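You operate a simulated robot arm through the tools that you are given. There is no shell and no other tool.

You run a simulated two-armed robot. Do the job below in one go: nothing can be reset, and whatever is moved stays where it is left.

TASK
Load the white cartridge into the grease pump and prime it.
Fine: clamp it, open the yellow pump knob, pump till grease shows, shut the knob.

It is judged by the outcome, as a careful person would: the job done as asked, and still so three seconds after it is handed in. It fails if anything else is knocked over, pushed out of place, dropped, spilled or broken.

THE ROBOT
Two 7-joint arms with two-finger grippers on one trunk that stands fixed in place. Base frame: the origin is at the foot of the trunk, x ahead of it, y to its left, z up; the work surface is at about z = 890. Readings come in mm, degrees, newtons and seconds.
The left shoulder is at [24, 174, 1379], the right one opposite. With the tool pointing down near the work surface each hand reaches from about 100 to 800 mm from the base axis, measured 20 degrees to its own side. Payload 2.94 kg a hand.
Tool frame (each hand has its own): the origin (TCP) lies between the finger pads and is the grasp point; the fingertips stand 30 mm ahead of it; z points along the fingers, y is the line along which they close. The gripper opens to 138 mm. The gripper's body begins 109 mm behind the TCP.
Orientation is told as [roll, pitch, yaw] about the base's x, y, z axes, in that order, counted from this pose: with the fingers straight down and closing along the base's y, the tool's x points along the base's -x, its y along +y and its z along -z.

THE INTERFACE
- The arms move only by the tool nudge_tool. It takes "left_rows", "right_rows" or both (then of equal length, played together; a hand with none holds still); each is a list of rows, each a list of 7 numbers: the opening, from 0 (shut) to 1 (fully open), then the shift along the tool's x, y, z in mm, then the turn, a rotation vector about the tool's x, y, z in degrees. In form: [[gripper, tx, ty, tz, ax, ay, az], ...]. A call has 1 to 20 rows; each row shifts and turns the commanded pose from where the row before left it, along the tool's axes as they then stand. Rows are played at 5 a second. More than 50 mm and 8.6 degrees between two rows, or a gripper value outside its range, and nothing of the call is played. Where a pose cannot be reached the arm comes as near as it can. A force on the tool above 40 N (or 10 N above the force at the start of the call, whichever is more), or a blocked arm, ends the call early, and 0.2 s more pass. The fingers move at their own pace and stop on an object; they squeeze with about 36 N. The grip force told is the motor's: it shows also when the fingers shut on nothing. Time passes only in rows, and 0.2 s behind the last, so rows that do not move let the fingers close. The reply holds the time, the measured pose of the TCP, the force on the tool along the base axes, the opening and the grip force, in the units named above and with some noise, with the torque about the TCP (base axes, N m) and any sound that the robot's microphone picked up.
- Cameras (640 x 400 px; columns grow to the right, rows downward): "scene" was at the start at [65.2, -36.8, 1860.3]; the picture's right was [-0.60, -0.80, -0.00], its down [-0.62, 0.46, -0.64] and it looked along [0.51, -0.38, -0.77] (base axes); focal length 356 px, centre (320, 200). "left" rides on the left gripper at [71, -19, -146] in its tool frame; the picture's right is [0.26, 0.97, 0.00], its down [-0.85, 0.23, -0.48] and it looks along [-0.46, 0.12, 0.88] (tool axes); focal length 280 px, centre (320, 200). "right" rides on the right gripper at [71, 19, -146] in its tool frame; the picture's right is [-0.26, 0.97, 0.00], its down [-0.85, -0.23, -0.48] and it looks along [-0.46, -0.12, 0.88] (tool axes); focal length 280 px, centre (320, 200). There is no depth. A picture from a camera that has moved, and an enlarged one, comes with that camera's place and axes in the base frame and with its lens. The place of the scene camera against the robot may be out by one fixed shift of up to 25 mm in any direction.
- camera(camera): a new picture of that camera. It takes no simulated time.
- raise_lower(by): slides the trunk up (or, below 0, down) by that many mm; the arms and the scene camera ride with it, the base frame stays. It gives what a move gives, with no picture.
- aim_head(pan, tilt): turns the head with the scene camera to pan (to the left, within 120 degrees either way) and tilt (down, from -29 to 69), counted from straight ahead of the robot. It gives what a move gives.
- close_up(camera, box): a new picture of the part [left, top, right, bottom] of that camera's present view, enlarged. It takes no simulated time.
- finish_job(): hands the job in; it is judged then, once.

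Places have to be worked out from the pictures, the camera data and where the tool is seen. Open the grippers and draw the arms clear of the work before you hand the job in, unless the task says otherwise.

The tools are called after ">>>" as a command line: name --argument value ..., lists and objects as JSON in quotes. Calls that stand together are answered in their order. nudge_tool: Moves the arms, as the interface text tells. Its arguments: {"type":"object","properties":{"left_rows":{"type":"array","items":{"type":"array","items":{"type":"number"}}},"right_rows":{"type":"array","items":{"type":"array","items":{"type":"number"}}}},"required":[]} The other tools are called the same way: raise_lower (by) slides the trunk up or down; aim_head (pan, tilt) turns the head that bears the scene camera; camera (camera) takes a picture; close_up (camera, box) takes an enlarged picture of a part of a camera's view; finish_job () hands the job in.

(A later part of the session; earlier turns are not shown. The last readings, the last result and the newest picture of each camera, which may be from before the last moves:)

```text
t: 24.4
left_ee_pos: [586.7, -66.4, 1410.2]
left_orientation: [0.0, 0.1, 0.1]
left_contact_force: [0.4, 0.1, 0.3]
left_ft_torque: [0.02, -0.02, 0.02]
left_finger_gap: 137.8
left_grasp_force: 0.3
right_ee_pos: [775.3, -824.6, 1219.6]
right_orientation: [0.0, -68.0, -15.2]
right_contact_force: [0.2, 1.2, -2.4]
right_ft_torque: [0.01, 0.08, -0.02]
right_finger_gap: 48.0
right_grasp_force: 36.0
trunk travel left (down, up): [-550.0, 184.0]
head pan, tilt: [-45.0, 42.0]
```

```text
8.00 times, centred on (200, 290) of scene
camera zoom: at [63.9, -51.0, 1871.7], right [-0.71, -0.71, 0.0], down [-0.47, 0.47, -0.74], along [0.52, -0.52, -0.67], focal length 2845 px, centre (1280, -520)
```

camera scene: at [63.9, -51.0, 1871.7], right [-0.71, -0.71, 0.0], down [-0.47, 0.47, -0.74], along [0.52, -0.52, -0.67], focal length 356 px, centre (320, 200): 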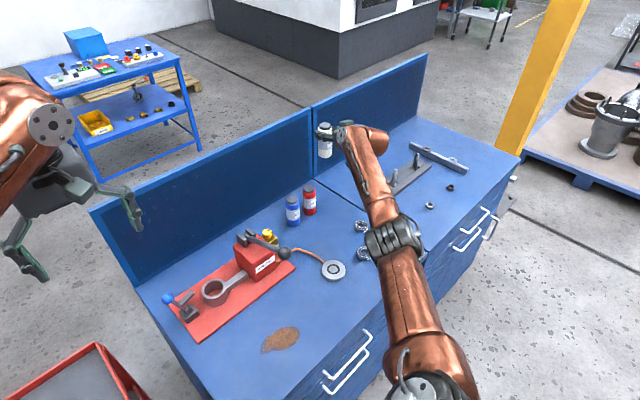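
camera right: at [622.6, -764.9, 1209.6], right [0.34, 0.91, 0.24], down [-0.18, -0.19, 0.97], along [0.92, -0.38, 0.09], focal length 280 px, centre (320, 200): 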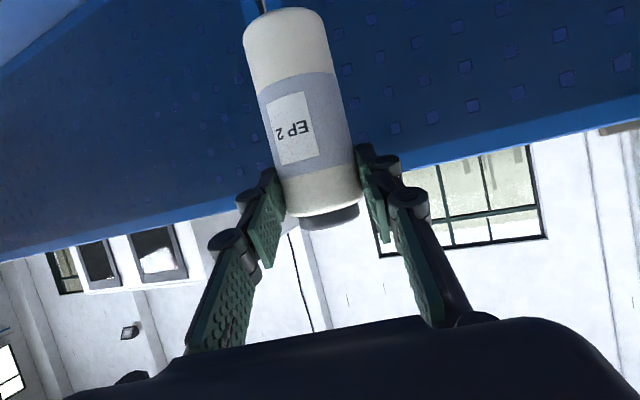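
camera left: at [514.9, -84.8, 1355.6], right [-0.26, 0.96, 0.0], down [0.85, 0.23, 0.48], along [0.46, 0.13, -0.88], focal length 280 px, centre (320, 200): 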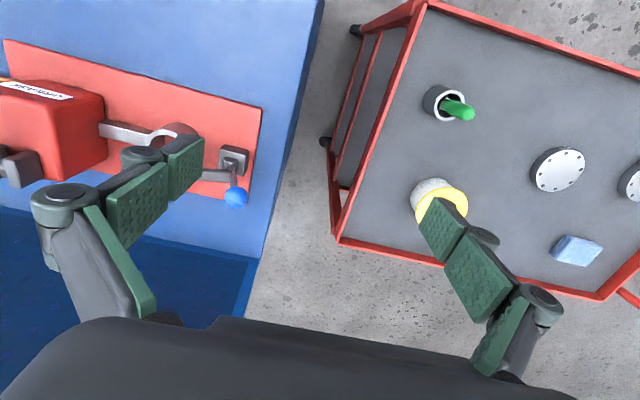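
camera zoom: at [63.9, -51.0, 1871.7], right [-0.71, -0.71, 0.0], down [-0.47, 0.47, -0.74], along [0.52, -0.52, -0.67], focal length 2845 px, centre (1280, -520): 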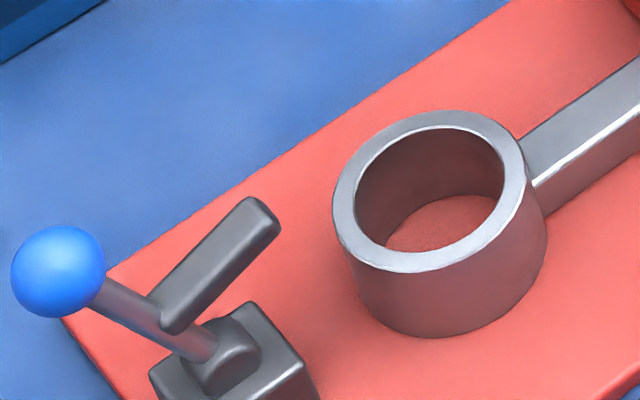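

Ring centre comes out at about (711, -273), inner diameter ≈ 56 and top at z ≈ 942, so there is about 4 mm clearance all round for the 48 mm bottle. Now I measure how the bottle sits in the hand.

>>> close_up --camera "right" --box '[230, 0, 390, 100]'

>>> close_up --camera "right" --box '[230, 130, 430, 255]'

>>> close_up --camera "scene" --box '[300, 110, 360, 165]'

```text
4.00 times, centred on (310, 50) of right
camera zoom: at [622.6, -764.9, 1209.6], right [0.34, 0.91, 0.24], down [-0.18, -0.19, 0.97], along [0.92, -0.38, 0.09], focal length 1122 px, centre (360, 800)
```

zoom: 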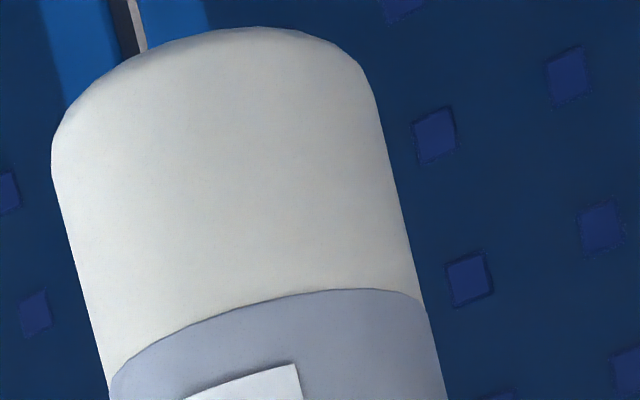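

```text
3.20 times, centred on (330, 192) of right
camera zoom: at [622.6, -764.9, 1209.6], right [0.34, 0.91, 0.24], down [-0.18, -0.19, 0.97], along [0.92, -0.38, 0.09], focal length 897 px, centre (288, 224)
```

zoom: 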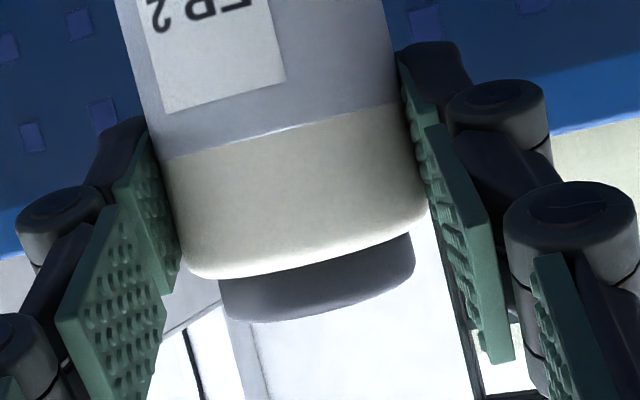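

```text
7.27 times, centred on (330, 138) of scene
camera zoom: at [63.9, -51.0, 1871.7], right [-0.71, -0.71, 0.0], down [-0.47, 0.47, -0.74], along [0.52, -0.52, -0.67], focal length 2587 px, centre (247, 654)
```

zoom: 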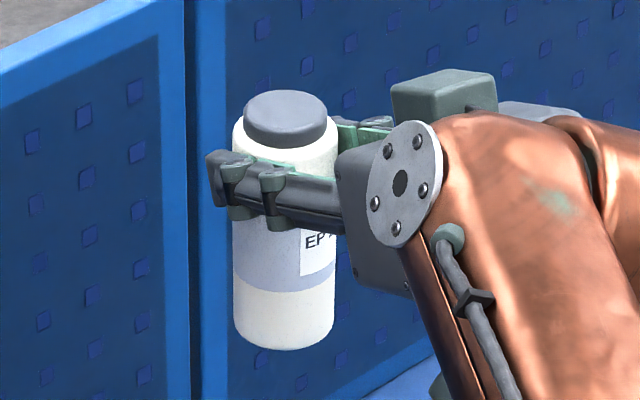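

The bottle is upright and held near its top. I carry it back toward the robot at height, then turn the tool to point straight ahead (+x).

>>> nudge_tool --right_rows '[[0.2, 3.23, 16.66, -23.56, 0, 0, 0], [0.2, 3.23, 16.66, -23.56, 0, 0, 0], [0.2, 3.23, 16.66, -23.56, 0, 0, 0], [0.2, 3.23, 16.66, -23.56, 0, 0, 0], [0.2, 3.23, 16.66, -23.56, 0, 0, 0], [0.2, 3.23, 16.66, -23.56, 0, 0, 0], [0.2, 3.23, 16.66, -23.56, 0, 0, 0], [0.2, 3.23, 16.66, -23.56, 0, 0, 0], [0.2, 3.23, 16.66, -23.56, 0, 0, 0], [0.2, 3.23, 16.66, -23.56, 0, 0, 0], [0.2, 3.23, 16.66, -23.56, 0, 0, 0], [0.2, 3.23, 16.66, -23.56, 0, 0, 0], [0.2, 0, 0, 0, -4.64, 0, -1.87], [0.2, 0, 0, 0, -4.64, 0, -1.87], [0.2, 0, 0, 0, -4.64, 0, -1.87], [0.2, 0, 0, 0, 0, 0, 0]]'

>>> camera --camera "scene"

>>> camera --camera "right"

```text
t: 27.8
left_ee_pos: [586.4, -66.5, 1410.8]
left_orientation: [0.0, 0.0, 0.1]
left_contact_force: [-0.6, 0.1, 0.2]
left_ft_torque: [0.0, 0.0, 0.0]
left_finger_gap: 138.2
left_grasp_force: 0.1
right_ee_pos: [559.8, -558.0, 1291.7]
right_orientation: [0.2, -68.1, -0.1]
right_contact_force: [0.1, 0.8, -2.4]
right_ft_torque: [-0.01, 0.07, -0.03]
right_finger_gap: 48.2
right_grasp_force: 36.0
trunk travel left (down, up): [-550.0, 184.0]
head pan, tilt: [-45.0, 42.0]
```

```text
taken
camera scene: at [63.6, -50.4, 1871.8], right [-0.71, -0.71, 0.0], down [-0.47, 0.47, -0.74], along [0.53, -0.53, -0.67], focal length 356 px, centre (320, 200)
```

scene: 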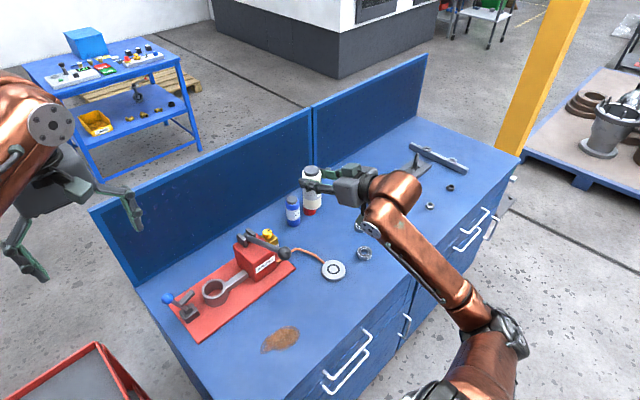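

```text
taken
camera right: at [396.5, -540.0, 1281.4], right [0.1, 0.96, 0.24], down [-0.12, -0.23, 0.97], along [0.99, -0.12, 0.1], focal length 280 px, centre (320, 200)
```

right: 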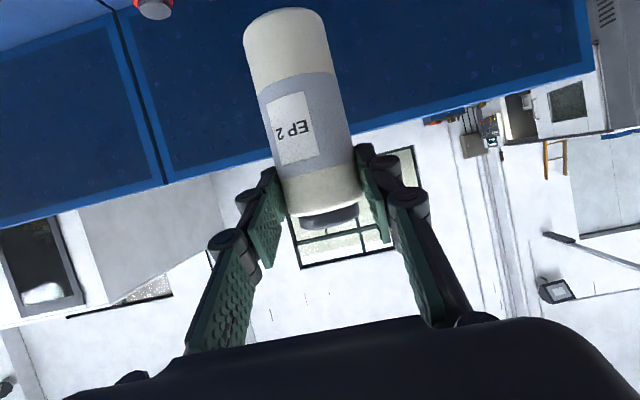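

The bottle is carried safely. Now I bring the left hand out to the left side of the pump, pointing toward -y, so its camera can watch the insertion from the side and the hand can later push the clamp lever.

>>> nudge_tool --left_rows '[[0.3, -10.8, 37.2, 12, 0, 0, 0], [0.3, -10.8, 37.2, 12, 0, 0, 0], [0.3, -10.8, 37.2, 12, 0, 0, 0], [0.3, -10.8, 37.2, 12, 0, 0, 0], [0.3, -10.8, 37.2, 12, 0, 0, 0], [0.3, 0, 0, 0, 0, 0, 8.18], [0.3, 0, 0, 0, 0, 0, 8.18], [0.3, 0, 0, 0, 0, 0, 8.18], [0.3, 0, 0, 0, 0, 0, 8.18], [0.3, 0, 0, 0, 0, 0, 8.18], [0.3, 0, 0, 0, 0, 0, 8.18], [0.3, 0, 0, 0, 0, 0, 8.18], [0.3, 0, 0, 0, 0, 0, 8.18], [0.3, 0, 0, 0, 0, 0, 8.18], [0.3, 0, 0, 0, 0, 0, 8.18], [0.3, 0, 0, 0, 0, 0, 8.18]]'

>>> camera --camera "left"

```text
t: 31.2
left_ee_pos: [639.8, 120.3, 1349.4]
left_orientation: [0.0, 0.0, -90.2]
left_contact_force: [0.3, -0.3, 0.2]
left_ft_torque: [-0.05, 0.01, 0.02]
left_finger_gap: 41.4
left_grasp_force: 0.1
right_ee_pos: [559.2, -558.5, 1293.4]
right_orientation: [0.1, -68.0, -0.1]
right_contact_force: [0.0, 0.0, -1.8]
right_ft_torque: [0.01, 0.02, 0.0]
right_finger_gap: 47.5
right_grasp_force: 36.0
trunk travel left (down, up): [-550.0, 184.0]
head pan, tilt: [-45.0, 42.0]
```

```text
taken
camera left: at [620.5, 191.8, 1495.5], right [0.97, 0.26, 0.0], down [0.23, -0.85, 0.48], along [0.12, -0.46, -0.88], focal length 280 px, centre (320, 200)
```

left: 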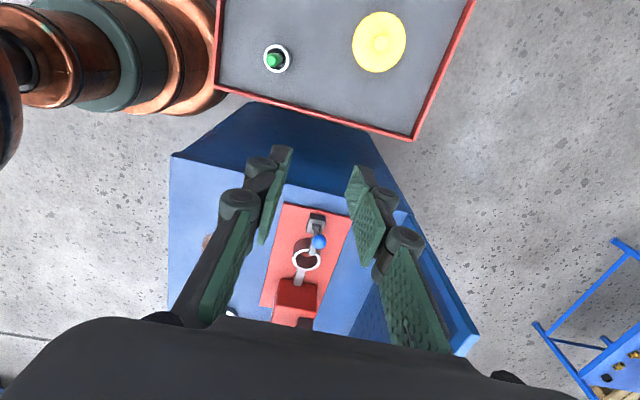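

Left hand turned fine. I now pitch it to look sideways at the pump and bring it down to the pump's left side, well clear of the clamp ball.

>>> nudge_tool --left_rows '[[0.3, 0, 0, 0, 0, -7.5, 0], [0.3, 0, 0, 0, 0, -7.5, 0], [0.3, 0, 0, 0, 0, -7.5, 0], [0.3, 0, 0, 0, 0, -7.5, 0], [0.3, 0, 0, 0, 0, -7.5, 0], [0.3, 0, 0, 0, 0, -7.5, 0], [0.3, 0, 0, 0, 0, -7.5, 0], [0.3, 0, 0, 0, 0, -7.5, 0], [0.3, 20.4, 8.3, 31, 0, 0, 0], [0.3, 20.4, 8.3, 31, 0, 0, 0], [0.3, 20.4, 8.3, 31, 0, 0, 0], [0.3, 20.4, 8.3, 31, 0, 0, 0], [0.3, 20.4, 8.3, 31, 0, 0, 0], [0.3, 20.4, 8.3, 31, 0, 0, 0], [0.3, 0, 0, 0, 0, 0, 0]]'

>>> camera --camera "left"

>>> camera --camera "scene"

```text
t: 34.4
left_ee_pos: [689.4, 20.2, 1149.5]
left_orientation: [0.0, -60.0, -90.0]
left_contact_force: [-0.9, 0.2, 0.0]
left_ft_torque: [-0.05, -0.01, 0.01]
left_finger_gap: 41.3
left_grasp_force: 0.1
right_ee_pos: [559.6, -558.0, 1292.0]
right_orientation: [0.0, -68.0, 0.1]
right_contact_force: [-0.1, -0.4, -2.3]
right_ft_torque: [0.0, 0.01, -0.03]
right_finger_gap: 48.5
right_grasp_force: 36.2
trunk travel left (down, up): [-550.0, 184.0]
head pan, tilt: [-45.0, 42.0]
```

```text
taken
camera left: at [669.6, 181.4, 1161.4], right [0.96, 0.13, -0.23], down [0.23, -0.01, 0.97], along [0.13, -0.99, -0.04], focal length 280 px, centre (320, 200)
```

left: 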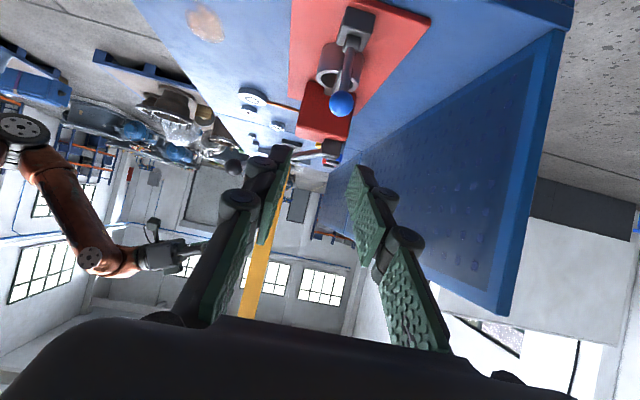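

```text
taken
camera scene: at [62.3, -49.2, 1872.0], right [-0.71, -0.71, 0.0], down [-0.47, 0.47, -0.74], along [0.53, -0.53, -0.67], focal length 356 px, centre (320, 200)
```

scene: 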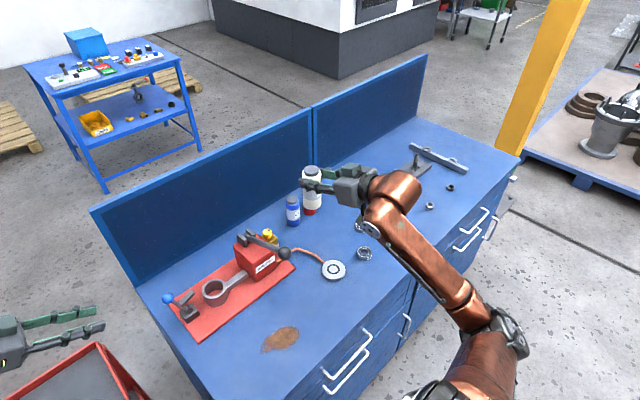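

Good side view. I tilt the left camera a bit more downward and carry the bottle over to the ring, stopping with its base about 100 mm above the ring.

>>> nudge_tool --left_rows '[[0.3, 0, 0, 0, 0, 7.5, 0], [0.3, 0, 0, 0, 0, 7.5, 0], [0.3, 0, 0, 0, 0, 0, 0], [0.3, 0, 0, 0, 0, 0, 0], [0.3, 0, 0, 0, 0, 0, 0], [0.3, 0, 0, 0, 0, 0, 0], [0.3, 0, 0, 0, 0, 0, 0], [0.3, 0, 0, 0, 0, 0, 0], [0.3, 0, 0, 0, 0, 0, 0]]' --right_rows '[[0.2, -3.75, 35.6, 9.3, 0, 0, 0], [0.2, -3.75, 35.6, 9.3, 0, 0, 0], [0.2, -3.75, 35.6, 9.3, 0, 0, 0], [0.2, -3.75, 35.6, 9.3, 0, 0, 0], [0.2, -3.75, 35.6, 9.3, 0, 0, 0], [0.2, -3.75, 35.6, 9.3, 0, 0, 0], [0.2, -3.75, 35.6, 9.3, 0, 0, 0], [0.2, -3.75, 35.6, 9.3, 0, 0, 0], [0.2, 0, 0, 0, 0, 0, 0]]'

>>> camera --camera "left"

>>> camera --camera "scene"

```text
t: 36.4
left_ee_pos: [689.8, 18.4, 1151.0]
left_orientation: [0.1, -45.0, -89.9]
left_contact_force: [-0.3, -0.5, 0.1]
left_ft_torque: [0.0, 0.0, 0.02]
left_finger_gap: 41.5
left_grasp_force: 0.1
right_ee_pos: [639.1, -275.7, 1294.7]
right_orientation: [0.2, -68.0, -0.2]
right_contact_force: [0.6, 0.3, -2.3]
right_ft_torque: [-0.01, 0.05, 0.03]
right_finger_gap: 48.1
right_grasp_force: 35.8
trunk travel left (down, up): [-550.0, 184.0]
head pan, tilt: [-45.0, 42.0]
```

```text
taken
camera left: at [670.2, 171.9, 1203.8], right [0.96, 0.19, -0.19], down [0.23, -0.26, 0.94], along [0.13, -0.95, -0.3], focal length 280 px, centre (320, 200)
```

left: 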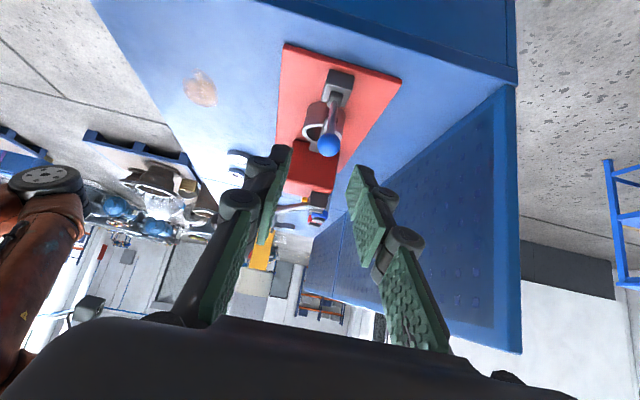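

```text
taken
camera scene: at [62.2, -51.3, 1871.9], right [-0.71, -0.71, 0.0], down [-0.47, 0.47, -0.74], along [0.53, -0.52, -0.67], focal length 356 px, centre (320, 200)
```

scene: 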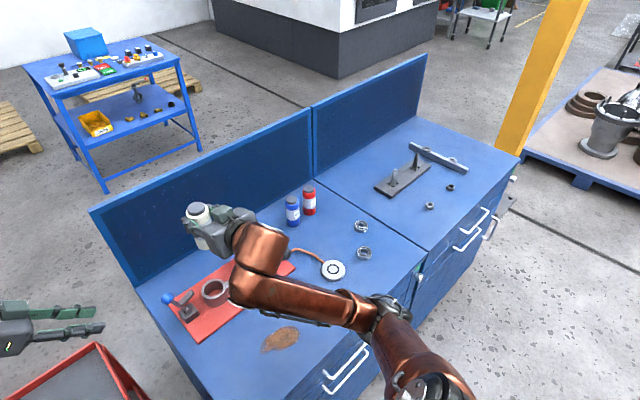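

I zoom the side view on the ring and clamp to refine the ring's centre.

>>> close_up --camera "left" --box '[270, 60, 390, 160]'

```text
4.00 times, centred on (330, 110) of left
camera zoom: at [670.2, 171.9, 1203.8], right [0.96, 0.19, -0.19], down [0.23, -0.26, 0.94], along [0.13, -0.95, -0.3], focal length 1122 px, centre (280, 560)
```

zoom: 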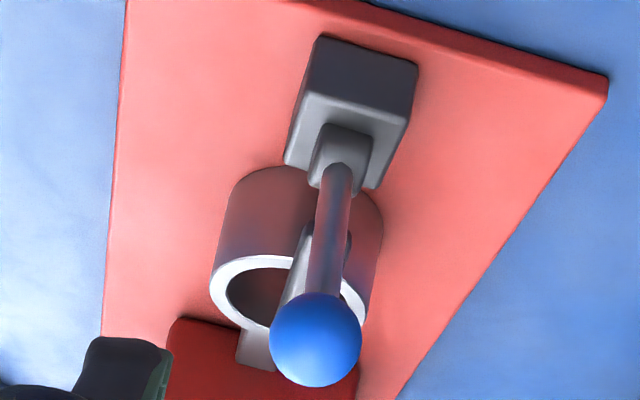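

Ring centre refined to about (710, -274). I lower the bottle to about 100 mm above the ring.

>>> nudge_tool --right_rows '[[0.2, 20.2, 0.3, 18, 0, 0, 0], [0.2, 20.2, 0.3, 18, 0, 0, 0], [0.2, 20.2, 0.3, 18, 0, 0, 0], [0.2, 20.2, 0.3, 18, 0, 0, 0], [0.2, 20.2, 0.3, 18, 0, 0, 0], [0.2, 20.2, 0.3, 18, 0, 0, 0], [0.2, 0, 0, 0, 0, 0, 0]]'

>>> camera --camera "left"

>>> camera --camera "scene"

>>> camera --camera "right"

```text
t: 38.0
left_ee_pos: [690.8, 20.7, 1151.0]
left_orientation: [-0.1, -45.0, -90.0]
left_contact_force: [-0.2, 0.4, -0.1]
left_ft_torque: [0.01, 0.01, -0.02]
left_finger_gap: 41.2
left_grasp_force: 0.1
right_ee_pos: [695.7, -272.4, 1140.2]
right_orientation: [0.1, -68.1, 0.0]
right_contact_force: [0.8, 0.6, -2.3]
right_ft_torque: [-0.01, 0.03, 0.04]
right_finger_gap: 48.1
right_grasp_force: 35.7
trunk travel left (down, up): [-550.0, 184.0]
head pan, tilt: [-45.0, 42.0]
```

```text
taken
camera left: at [670.5, 173.2, 1203.4], right [0.96, 0.19, -0.19], down [0.23, -0.26, 0.94], along [0.13, -0.95, -0.3], focal length 280 px, centre (320, 200)
```

left: 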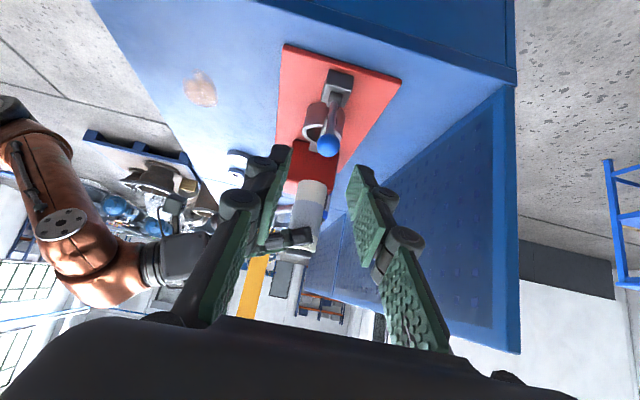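

```text
taken
camera scene: at [62.8, -49.5, 1871.9], right [-0.71, -0.71, 0.0], down [-0.47, 0.47, -0.74], along [0.53, -0.53, -0.67], focal length 356 px, centre (320, 200)
```

scene: 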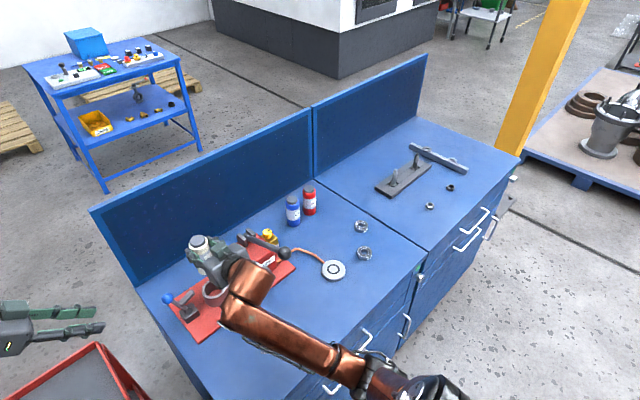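

```text
taken
camera right: at [533.1, -253.0, 1130.8], right [0.1, 0.96, 0.24], down [-0.12, -0.23, 0.97], along [0.99, -0.12, 0.1], focal length 280 px, centre (320, 200)
```

right: 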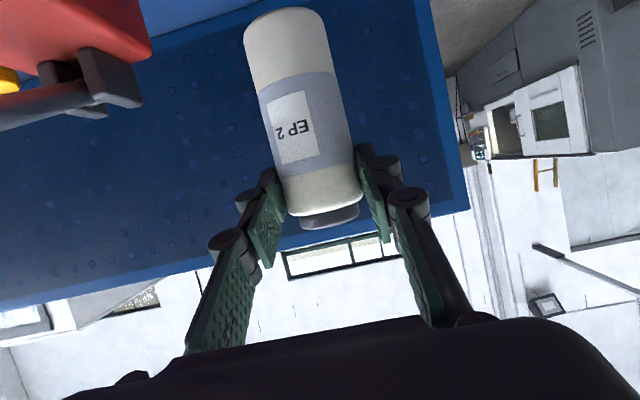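

I zoom in from the side camera to compare the bottle's axis with the ring's.

>>> close_up --camera "left" --box '[260, 60, 380, 260]'

>>> close_up --camera "left" --box '[270, 160, 350, 260]'

>>> close_up --camera "scene" --box '[150, 220, 270, 320]'

```text
2.00 times, centred on (320, 160) of left
camera zoom: at [670.5, 173.2, 1203.4], right [0.96, 0.19, -0.19], down [0.23, -0.26, 0.94], along [0.13, -0.95, -0.3], focal length 561 px, centre (320, 280)
```

zoom: 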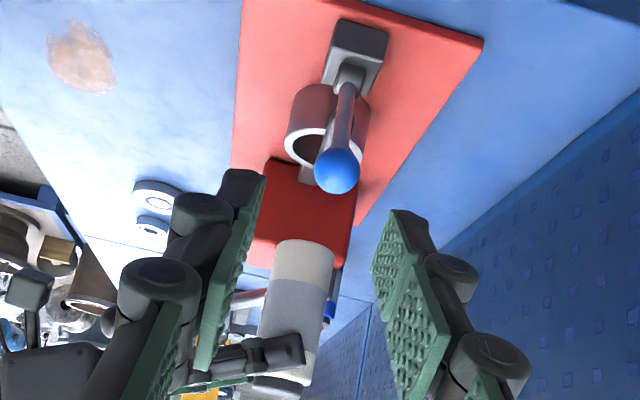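

```text
4.00 times, centred on (310, 210) of left
camera zoom: at [670.5, 173.2, 1203.4], right [0.96, 0.19, -0.19], down [0.23, -0.26, 0.94], along [0.13, -0.95, -0.3], focal length 1122 px, centre (360, 160)
```

zoom: 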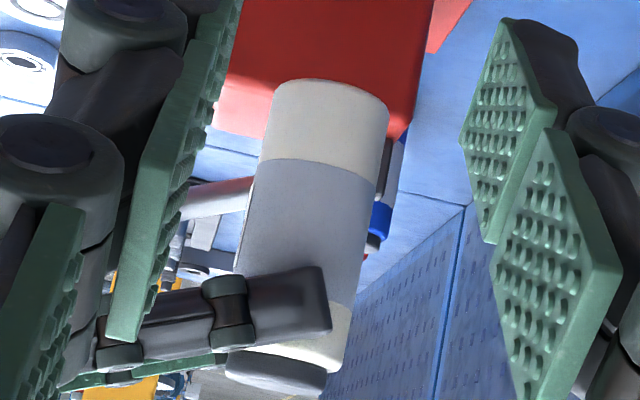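

```text
4.00 times, centred on (210, 270) of scene
camera zoom: at [62.8, -49.5, 1871.9], right [-0.71, -0.71, 0.0], down [-0.47, 0.47, -0.74], along [0.53, -0.53, -0.67], focal length 1423 px, centre (760, -80)
```

zoom: 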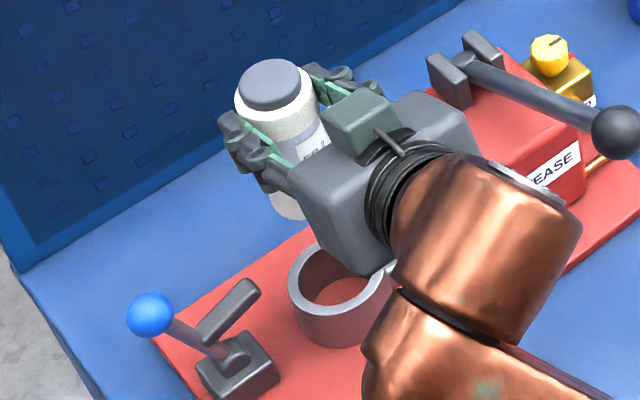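

Side view puts the bottle axis at x ≈ 712 against the ring's 708–710; I shift it back 2.5 mm and lower until the base is about 10 mm above the ring.

>>> nudge_tool --right_rows '[[0.2, 21.1, -0.25, 7.85, 0, 0, 0], [0.2, 21.1, -0.25, 7.85, 0, 0, 0], [0.2, 21.1, -0.25, 7.85, 0, 0, 0], [0.2, 21.1, -0.25, 7.85, 0, 0, 0], [0.2, 0, 0, 0, 0, 0, 0]]'

>>> close_up --camera "left" --box '[270, 60, 390, 220]'

>>> close_up --camera "scene" --box '[160, 235, 260, 315]'

>>> camera --camera "right"

```text
t: 39.2
left_ee_pos: [689.5, 19.9, 1150.5]
left_orientation: [0.0, -44.9, -89.9]
left_contact_force: [1.0, 0.1, -0.9]
left_ft_torque: [0.01, -0.02, -0.03]
left_finger_gap: 41.3
left_grasp_force: 0.0
right_ee_pos: [690.5, -272.9, 1050.5]
right_orientation: [0.2, -68.0, -0.2]
right_contact_force: [-0.2, 0.0, -2.7]
right_ft_torque: [0.0, 0.04, -0.02]
right_finger_gap: 48.0
right_grasp_force: 35.7
trunk travel left (down, up): [-550.0, 184.0]
head pan, tilt: [-45.0, 42.0]
```

```text
2.50 times, centred on (330, 140) of left
camera zoom: at [670.8, 173.2, 1203.2], right [0.96, 0.19, -0.19], down [0.23, -0.26, 0.94], along [0.13, -0.95, -0.3], focal length 701 px, centre (295, 350)
```

zoom: 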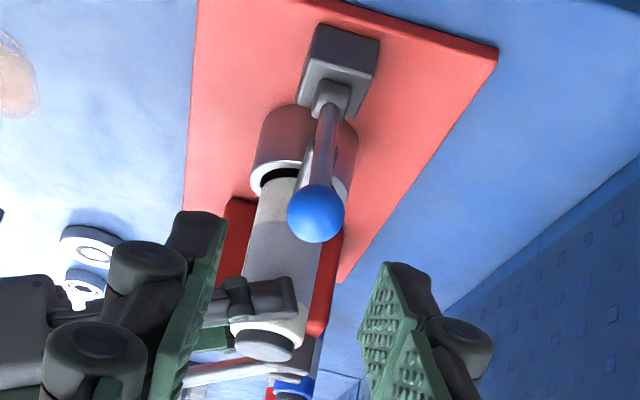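

```text
5.00 times, centred on (210, 275) of scene
camera zoom: at [63.2, -49.4, 1871.9], right [-0.71, -0.71, 0.0], down [-0.47, 0.47, -0.74], along [0.53, -0.53, -0.67], focal length 1778 px, centre (870, -175)
```

zoom: 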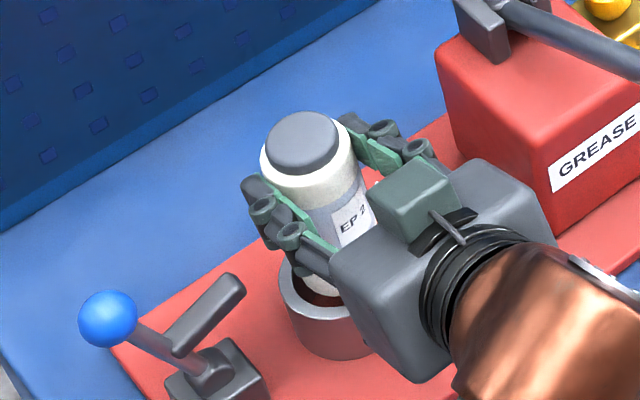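

```text
taken
camera right: at [528.9, -254.3, 1039.3], right [0.1, 0.96, 0.24], down [-0.12, -0.23, 0.97], along [0.99, -0.12, 0.1], focal length 280 px, centre (320, 200)
```

right: 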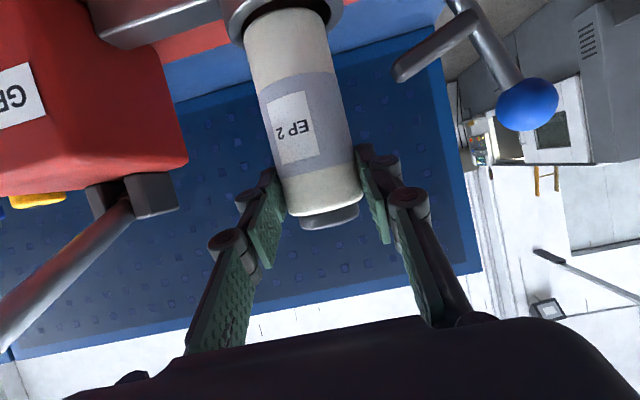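

The bottle base is now just above the ring. I zoom in from both wrist cameras to compare centres.

>>> close_up --camera "right" --box '[200, 0, 380, 80]'

>>> close_up --camera "left" --box '[300, 95, 360, 145]'

>>> close_up --camera "scene" --box '[195, 270, 245, 310]'

```text
3.56 times, centred on (290, 40) of right
camera zoom: at [528.9, -254.3, 1039.3], right [0.1, 0.96, 0.24], down [-0.12, -0.23, 0.97], along [0.99, -0.12, 0.1], focal length 997 px, centre (427, 769)
```

zoom: 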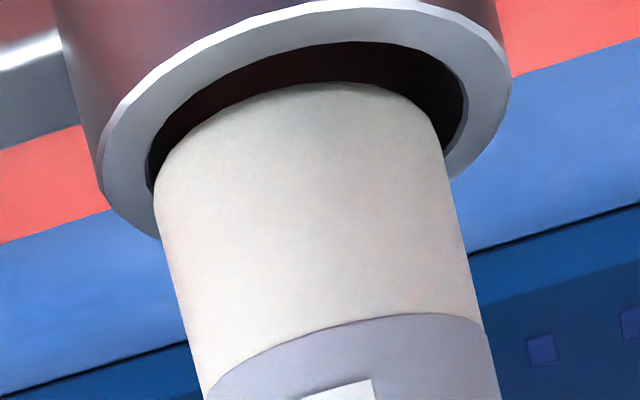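

```text
8.00 times, centred on (330, 120) of left
camera zoom: at [670.8, 173.2, 1203.2], right [0.96, 0.19, -0.19], down [0.23, -0.26, 0.94], along [0.13, -0.95, -0.3], focal length 2243 px, centre (240, 840)
```

zoom: 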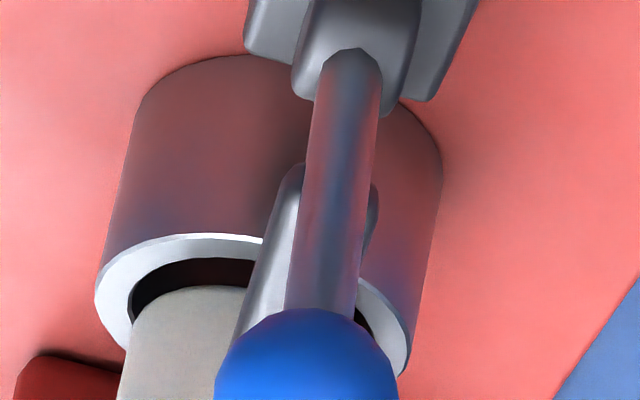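

```text
10.00 times, centred on (220, 290) of scene
camera zoom: at [63.2, -49.4, 1871.9], right [-0.71, -0.71, 0.0], down [-0.47, 0.47, -0.74], along [0.53, -0.53, -0.67], focal length 3557 px, centre (1320, -700)
```

zoom: 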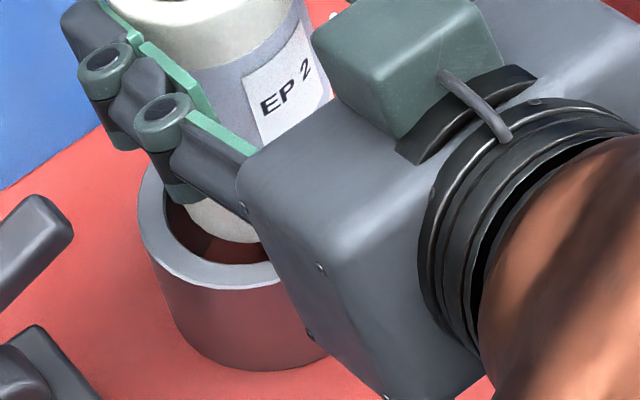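

The comparison says the bottle should go about 2 mm forward and 1 mm left; base is ~6 mm above the ring rim. I correct that and descend 12 mm watching the force.

>>> nudge_tool --right_rows '[[0.2, -0.75, 0.8, 1.85, 0, 0, 0], [0.2, 3.71, 0, 1.5, 0, 0, 0], [0.2, 3.71, 0, 1.5, 0, 0, 0], [0.2, 3.71, 0, 1.5, 0, 0, 0], [0.2, 0, 0, 0, 0, 0, 0]]'

>>> close_up --camera "right" --box '[200, 0, 380, 80]'

>>> close_up --camera "left" --box '[290, 85, 370, 155]'

```text
t: 40.4
left_ee_pos: [690.1, 18.7, 1150.1]
left_orientation: [0.1, -45.0, -89.9]
left_contact_force: [-0.1, 0.1, 0.2]
left_ft_torque: [0.01, 0.02, 0.02]
left_finger_gap: 41.4
left_grasp_force: 0.0
right_ee_pos: [692.4, -272.2, 1038.7]
right_orientation: [0.0, -68.0, 0.0]
right_contact_force: [-0.6, 0.8, -1.5]
right_ft_torque: [0.01, 0.05, 0.03]
right_finger_gap: 47.8
right_grasp_force: 35.6
trunk travel left (down, up): [-550.0, 184.0]
head pan, tilt: [-45.0, 42.0]
```

```text
3.56 times, centred on (290, 40) of right
camera zoom: at [530.2, -253.5, 1027.8], right [0.1, 0.97, 0.24], down [-0.12, -0.23, 0.97], along [0.99, -0.12, 0.1], focal length 997 px, centre (427, 769)
```

zoom: 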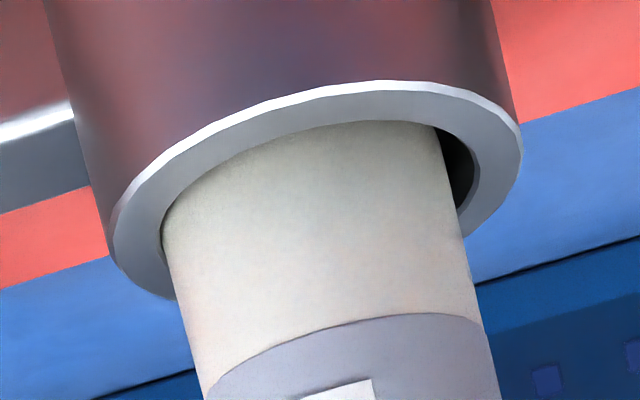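

```text
5.71 times, centred on (330, 120) of left
camera zoom: at [670.7, 173.2, 1203.2], right [0.96, 0.19, -0.19], down [0.23, -0.26, 0.94], along [0.13, -0.95, -0.3], focal length 1602 px, centre (263, 657)
```

zoom: 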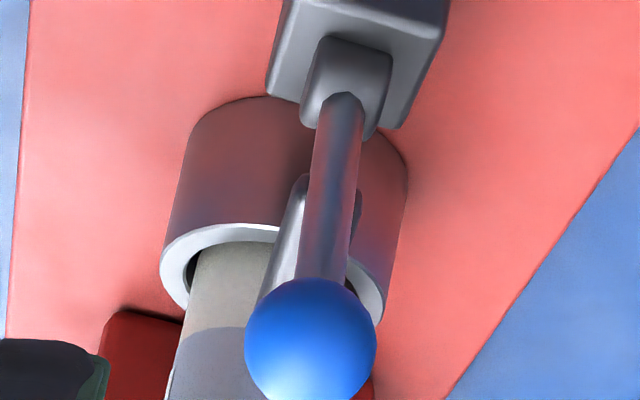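

The base is inside the rim. The front view shows the bottle hugging the -y side of the bore, so I shift 2.3 mm in +y and continue down 12 mm.

>>> nudge_tool --right_rows '[[0.2, -0.1, 1.2, 0.25, 0, 0, 0], [0.2, -0.1, 1.1, 0.25, 0, 0, 0], [0.2, 3.71, 0, 1.5, 0, 0, 0], [0.2, 3.71, 0, 1.5, 0, 0, 0], [0.2, 3.71, 0, 1.5, 0, 0, 0], [0.2, 0, 0, 0, 0, 0, 0]]'

>>> close_up --camera "right" --box '[200, 0, 380, 112]'

>>> close_up --camera "left" --box '[290, 85, 370, 155]'

```text
t: 41.8
left_ee_pos: [690.5, 19.3, 1151.9]
left_orientation: [0.0, -44.9, -90.0]
left_contact_force: [-0.1, -0.2, -0.8]
left_ft_torque: [-0.03, 0.0, 0.02]
left_finger_gap: 41.3
left_grasp_force: 0.0
right_ee_pos: [694.3, -268.3, 1025.6]
right_orientation: [0.0, -67.9, -0.1]
right_contact_force: [0.3, -0.4, -2.4]
right_ft_torque: [-0.03, 0.0, -0.05]
right_finger_gap: 47.9
right_grasp_force: 36.2
trunk travel left (down, up): [-550.0, 184.0]
head pan, tilt: [-45.0, 42.0]
```

```text
3.56 times, centred on (290, 56) of right
camera zoom: at [530.7, -250.3, 1015.3], right [0.1, 0.96, 0.24], down [-0.12, -0.23, 0.97], along [0.99, -0.13, 0.1], focal length 997 px, centre (427, 712)
```

zoom: 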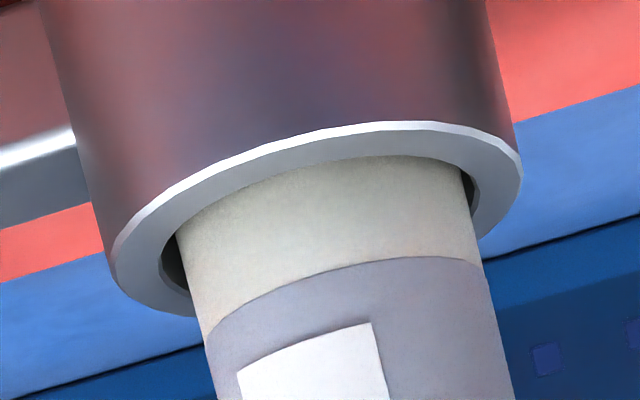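

```text
5.71 times, centred on (330, 120) of left
camera zoom: at [670.7, 173.3, 1203.2], right [0.96, 0.19, -0.19], down [0.23, -0.26, 0.94], along [0.13, -0.95, -0.3], focal length 1602 px, centre (263, 657)
```

zoom: 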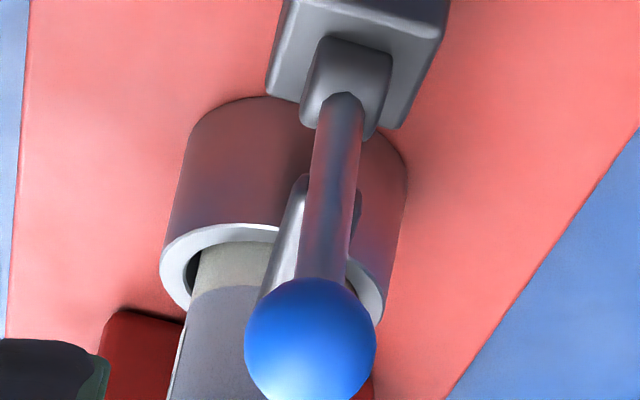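

Nearly centred now. I nudge 0.8 mm back in y and descend 18 mm more.

>>> nudge_tool --right_rows '[[0.2, 0, -0.8, 0, 0, 0, 0], [0.2, 4.17, 0, 1.69, 0, 0, 0], [0.2, 4.17, 0, 1.69, 0, 0, 0], [0.2, 4.17, 0, 1.69, 0, 0, 0], [0.2, 4.17, 0, 1.69, 0, 0, 0], [0.2, 0, 0, 0, 0, 0, 0]]'

>>> close_up --camera "right" --box '[200, 0, 380, 112]'

>>> close_up --camera "left" --box '[290, 85, 370, 185]'

```text
t: 43.2
left_ee_pos: [689.8, 19.4, 1151.1]
left_orientation: [0.0, -45.0, -90.0]
left_contact_force: [-0.9, -0.6, -0.3]
left_ft_torque: [-0.01, -0.01, -0.04]
left_finger_gap: 41.4
left_grasp_force: 0.1
right_ee_pos: [693.4, -270.4, 1007.3]
right_orientation: [0.0, -67.9, -0.1]
right_contact_force: [-0.3, -0.7, -1.9]
right_ft_torque: [-0.01, 0.05, 0.0]
right_finger_gap: 47.7
right_grasp_force: 35.9
trunk travel left (down, up): [-550.0, 184.0]
head pan, tilt: [-45.0, 42.0]
```

```text
3.56 times, centred on (290, 56) of right
camera zoom: at [530.8, -251.8, 997.5], right [0.1, 0.96, 0.24], down [-0.12, -0.23, 0.97], along [0.99, -0.12, 0.1], focal length 997 px, centre (427, 712)
```

zoom: 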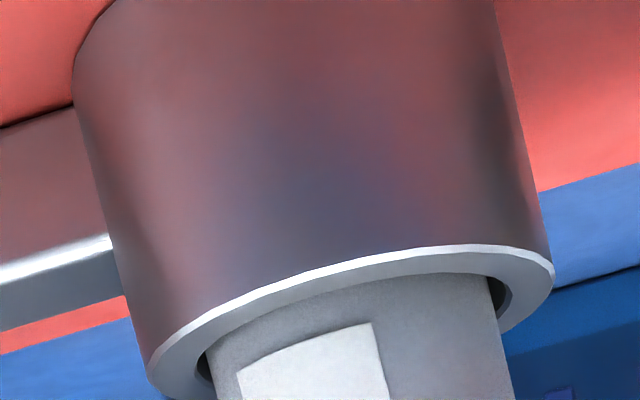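

```text
4.00 times, centred on (330, 135) of left
camera zoom: at [670.7, 173.3, 1203.2], right [0.96, 0.19, -0.19], down [0.23, -0.26, 0.94], along [0.13, -0.95, -0.3], focal length 1122 px, centre (280, 460)
```

zoom: 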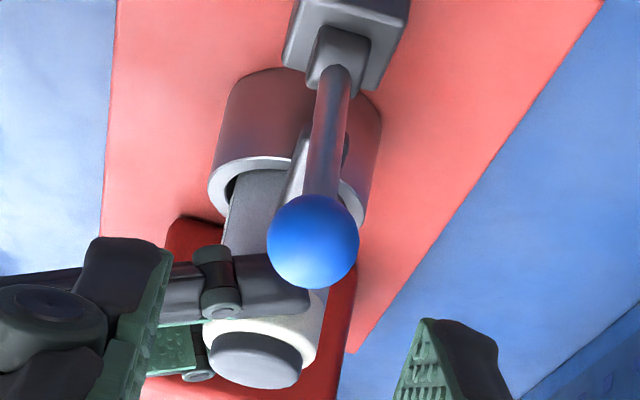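

Still free of contact, about 6 mm above the floor. I lower in small steps watching for the bottom.

>>> nudge_tool --right_rows '[[0.2, 1.85, 0, 0.75, 0, 0, 0], [0.2, 1.85, 0, 0.75, 0, 0, 0], [0.2, 0, 0, 0, 0, 0, 0]]'

>>> nudge_tool --right_rows '[[0.2, 1.85, 0, 0.75, 0, 0, 0], [0.2, 0, 0, 0, 0, 0, 0]]'

```text
t: 44.0
left_ee_pos: [689.4, 19.3, 1150.3]
left_orientation: [0.0, -45.0, -89.9]
left_contact_force: [-0.3, -0.1, -0.2]
left_ft_torque: [-0.02, 0.0, -0.01]
left_finger_gap: 41.4
left_grasp_force: 0.1
right_ee_pos: [693.5, -270.2, 1003.2]
right_orientation: [0.1, -68.0, -0.1]
right_contact_force: [0.1, 0.2, -2.2]
right_ft_torque: [0.0, 0.06, 0.0]
right_finger_gap: 48.2
right_grasp_force: 36.2
trunk travel left (down, up): [-550.0, 184.0]
head pan, tilt: [-45.0, 42.0]
```

```text
t: 44.6
left_ee_pos: [689.7, 19.8, 1150.2]
left_orientation: [0.0, -45.0, -89.8]
left_contact_force: [-0.7, 0.4, 0.2]
left_ft_torque: [0.0, -0.02, 0.01]
left_finger_gap: 41.4
left_grasp_force: 0.3
right_ee_pos: [693.6, -270.5, 1002.7]
right_orientation: [0.0, -68.0, 0.0]
right_contact_force: [0.1, -0.3, -0.6]
right_ft_torque: [0.07, 0.0, 0.04]
right_finger_gap: 48.1
right_grasp_force: 36.0
trunk travel left (down, up): [-550.0, 184.0]
head pan, tilt: [-45.0, 42.0]
```

The supported weight dropped from 2.2 to 0.6 N, so the base is touching. I press one more millimetre or two to confirm the seat.

>>> nudge_tool --right_rows '[[0.2, 0.93, 0, 0.37, 0, 0, 0], [0.2, 0, 0, 0, 0, 0, 0]]'

>>> nudge_tool --right_rows '[[0.2, 0.93, 0, 0.37, 0, 0, 0], [0.2, 0, 0, 0, 0, 0, 0]]'

```text
t: 45.2
left_ee_pos: [690.4, 19.2, 1151.2]
left_orientation: [0.1, -44.9, -89.9]
left_contact_force: [0.9, 0.2, -0.2]
left_ft_torque: [-0.03, -0.02, -0.02]
left_finger_gap: 41.4
left_grasp_force: 0.1
right_ee_pos: [693.8, -269.2, 1001.8]
right_orientation: [-0.2, -68.2, 0.1]
right_contact_force: [-1.5, -1.3, 6.1]
right_ft_torque: [0.01, 0.13, 0.03]
right_finger_gap: 47.8
right_grasp_force: 36.2
trunk travel left (down, up): [-550.0, 184.0]
head pan, tilt: [-45.0, 42.0]
```

```text
t: 45.8
left_ee_pos: [688.7, 20.0, 1151.7]
left_orientation: [0.1, -45.0, -90.0]
left_contact_force: [-0.4, -0.2, -0.4]
left_ft_torque: [0.0, 0.01, -0.02]
left_finger_gap: 41.5
left_grasp_force: 0.0
right_ee_pos: [692.4, -270.4, 1001.4]
right_orientation: [-0.1, -68.2, 0.1]
right_contact_force: [-0.2, -4.0, 13.8]
right_ft_torque: [-0.2, 0.05, -0.03]
right_finger_gap: 48.0
right_grasp_force: 35.8
trunk travel left (down, up): [-550.0, 184.0]
head pan, tilt: [-45.0, 42.0]
```

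The bottle is seated (13.8 N, no further travel). I relieve the push, open the fingers slightly and look before withdrawing.

>>> nudge_tool --right_rows '[[0.2, -1.85, 0, -0.75, 0, 0, 0], [0.38, 0, 0, 0, 0, 0, 0], [0.44, 0, 0, 0, 0, 0, 0], [0.46, 0, 0, 0, 0, 0, 0]]'

>>> close_up --camera "left" --box '[270, 75, 390, 195]'

>>> camera --camera "right"

>>> close_up --camera "scene" --box '[150, 235, 270, 315]'

```text
t: 46.8
left_ee_pos: [689.7, 18.8, 1150.5]
left_orientation: [0.1, -44.9, -90.0]
left_contact_force: [1.3, -0.9, 0.3]
left_ft_torque: [-0.03, 0.0, -0.01]
left_finger_gap: 41.4
left_grasp_force: 0.0
right_ee_pos: [693.7, -269.2, 1002.5]
right_orientation: [0.1, -68.0, -0.1]
right_contact_force: [0.3, 0.1, 0.2]
right_ft_torque: [-0.01, -0.02, -0.03]
right_finger_gap: 63.3
right_grasp_force: 0.2
trunk travel left (down, up): [-550.0, 184.0]
head pan, tilt: [-45.0, 42.0]
```

```text
3.33 times, centred on (330, 135) of left
camera zoom: at [670.5, 173.4, 1203.3], right [0.96, 0.19, -0.19], down [0.23, -0.26, 0.94], along [0.13, -0.95, -0.3], focal length 935 px, centre (287, 417)
```

zoom: 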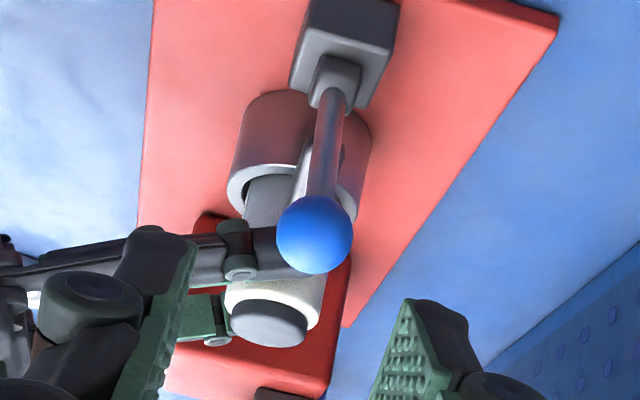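

```text
taken
camera right: at [530.6, -251.1, 991.9], right [0.1, 0.96, 0.24], down [-0.12, -0.23, 0.97], along [0.99, -0.12, 0.1], focal length 280 px, centre (320, 200)
```

right: 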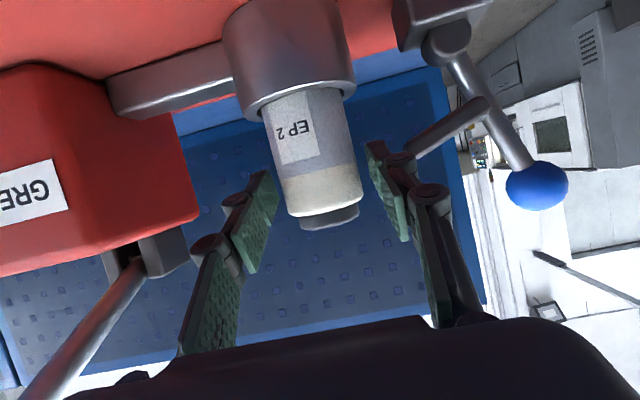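

```text
5.00 times, centred on (210, 275) of scene
camera zoom: at [62.8, -49.2, 1871.9], right [-0.71, -0.71, 0.0], down [-0.47, 0.47, -0.74], along [0.53, -0.53, -0.67], focal length 1778 px, centre (870, -175)
```

zoom: 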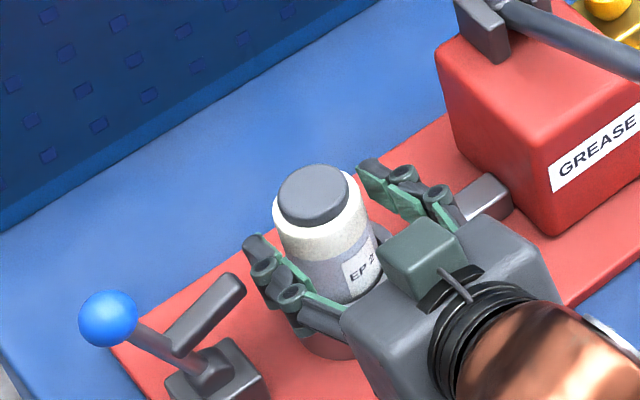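

The cartridge stands free and upright in the ring. I withdraw the right hand straight back along its axis.

>>> nudge_tool --right_rows '[[0.46, 0, 0, -12, 0, 0, 0], [0.46, 0, 0, -20, 0, 0, 0], [0.46, 0, 0, -30, 0, 0, 0], [0.46, 0, 0, -30, 0, 0, 0], [0.46, 0, 0, -35, 0, 0, 0], [0.46, 0, 0, -35, 0, 0, 0]]'

>>> camera --camera "right"

>>> close_up --camera "scene" --box '[150, 235, 270, 315]'

>>> close_up --camera "left" --box '[270, 75, 390, 195]'

```text
t: 48.2
left_ee_pos: [689.4, 20.3, 1151.9]
left_orientation: [0.0, -45.0, -89.9]
left_contact_force: [-0.3, 0.8, -0.2]
left_ft_torque: [0.02, -0.02, 0.0]
left_finger_gap: 41.6
left_grasp_force: 0.0
right_ee_pos: [542.3, -269.6, 1062.0]
right_orientation: [0.2, -68.0, -0.1]
right_contact_force: [-0.3, 0.2, -0.5]
right_ft_torque: [0.0, 0.0, 0.01]
right_finger_gap: 63.7
right_grasp_force: 0.1
trunk travel left (down, up): [-550.0, 184.0]
head pan, tilt: [-45.0, 42.0]
```

```text
taken
camera right: at [378.8, -251.0, 1050.9], right [0.1, 0.96, 0.24], down [-0.12, -0.23, 0.97], along [0.99, -0.12, 0.1], focal length 280 px, centre (320, 200)
```

right: 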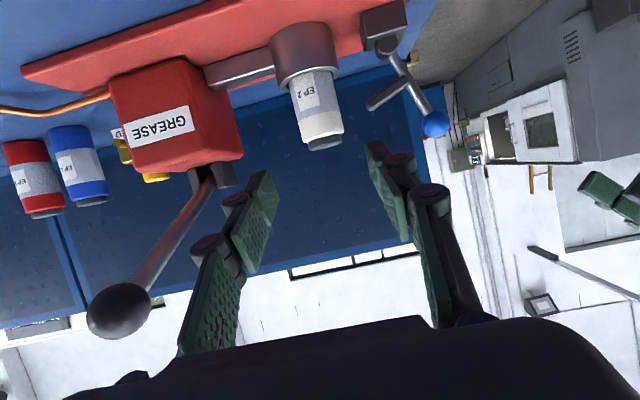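

```text
5.00 times, centred on (210, 275) of scene
camera zoom: at [61.3, -49.3, 1872.0], right [-0.71, -0.71, 0.0], down [-0.47, 0.47, -0.74], along [0.53, -0.53, -0.67], focal length 1778 px, centre (870, -175)
```

zoom: 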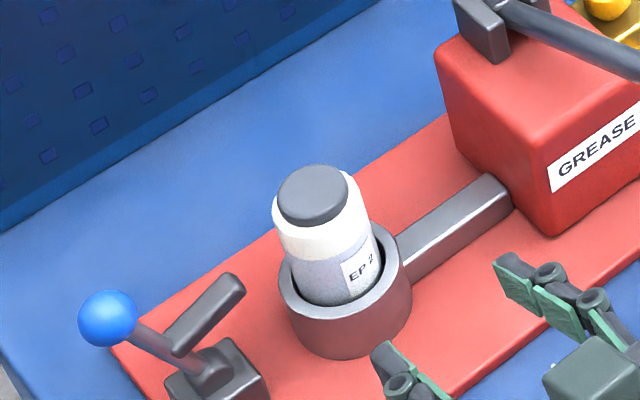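

```text
3.33 times, centred on (330, 135) of left
camera zoom: at [669.6, 173.4, 1203.9], right [0.96, 0.19, -0.18], down [0.23, -0.26, 0.94], along [0.13, -0.95, -0.3], focal length 935 px, centre (287, 417)
```

zoom: 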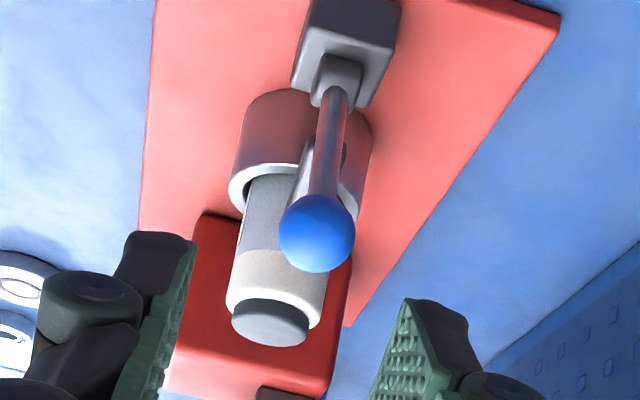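

The cartridge is seated and upright. I zoom on the clamp from the front (right-hand camera) to get its geometry in the y–z plane before pushing it.

>>> close_up --camera "right" --box '[260, 0, 460, 160]'

```text
2.50 times, centred on (360, 80) of right
camera zoom: at [378.8, -251.0, 1050.9], right [0.1, 0.96, 0.24], down [-0.12, -0.23, 0.97], along [0.99, -0.12, 0.1], focal length 701 px, centre (220, 500)
```

zoom: 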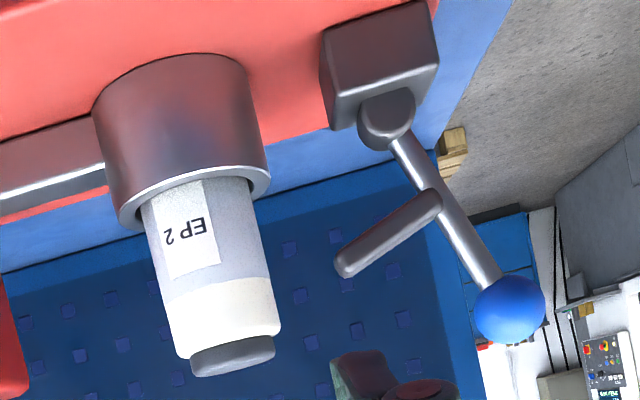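

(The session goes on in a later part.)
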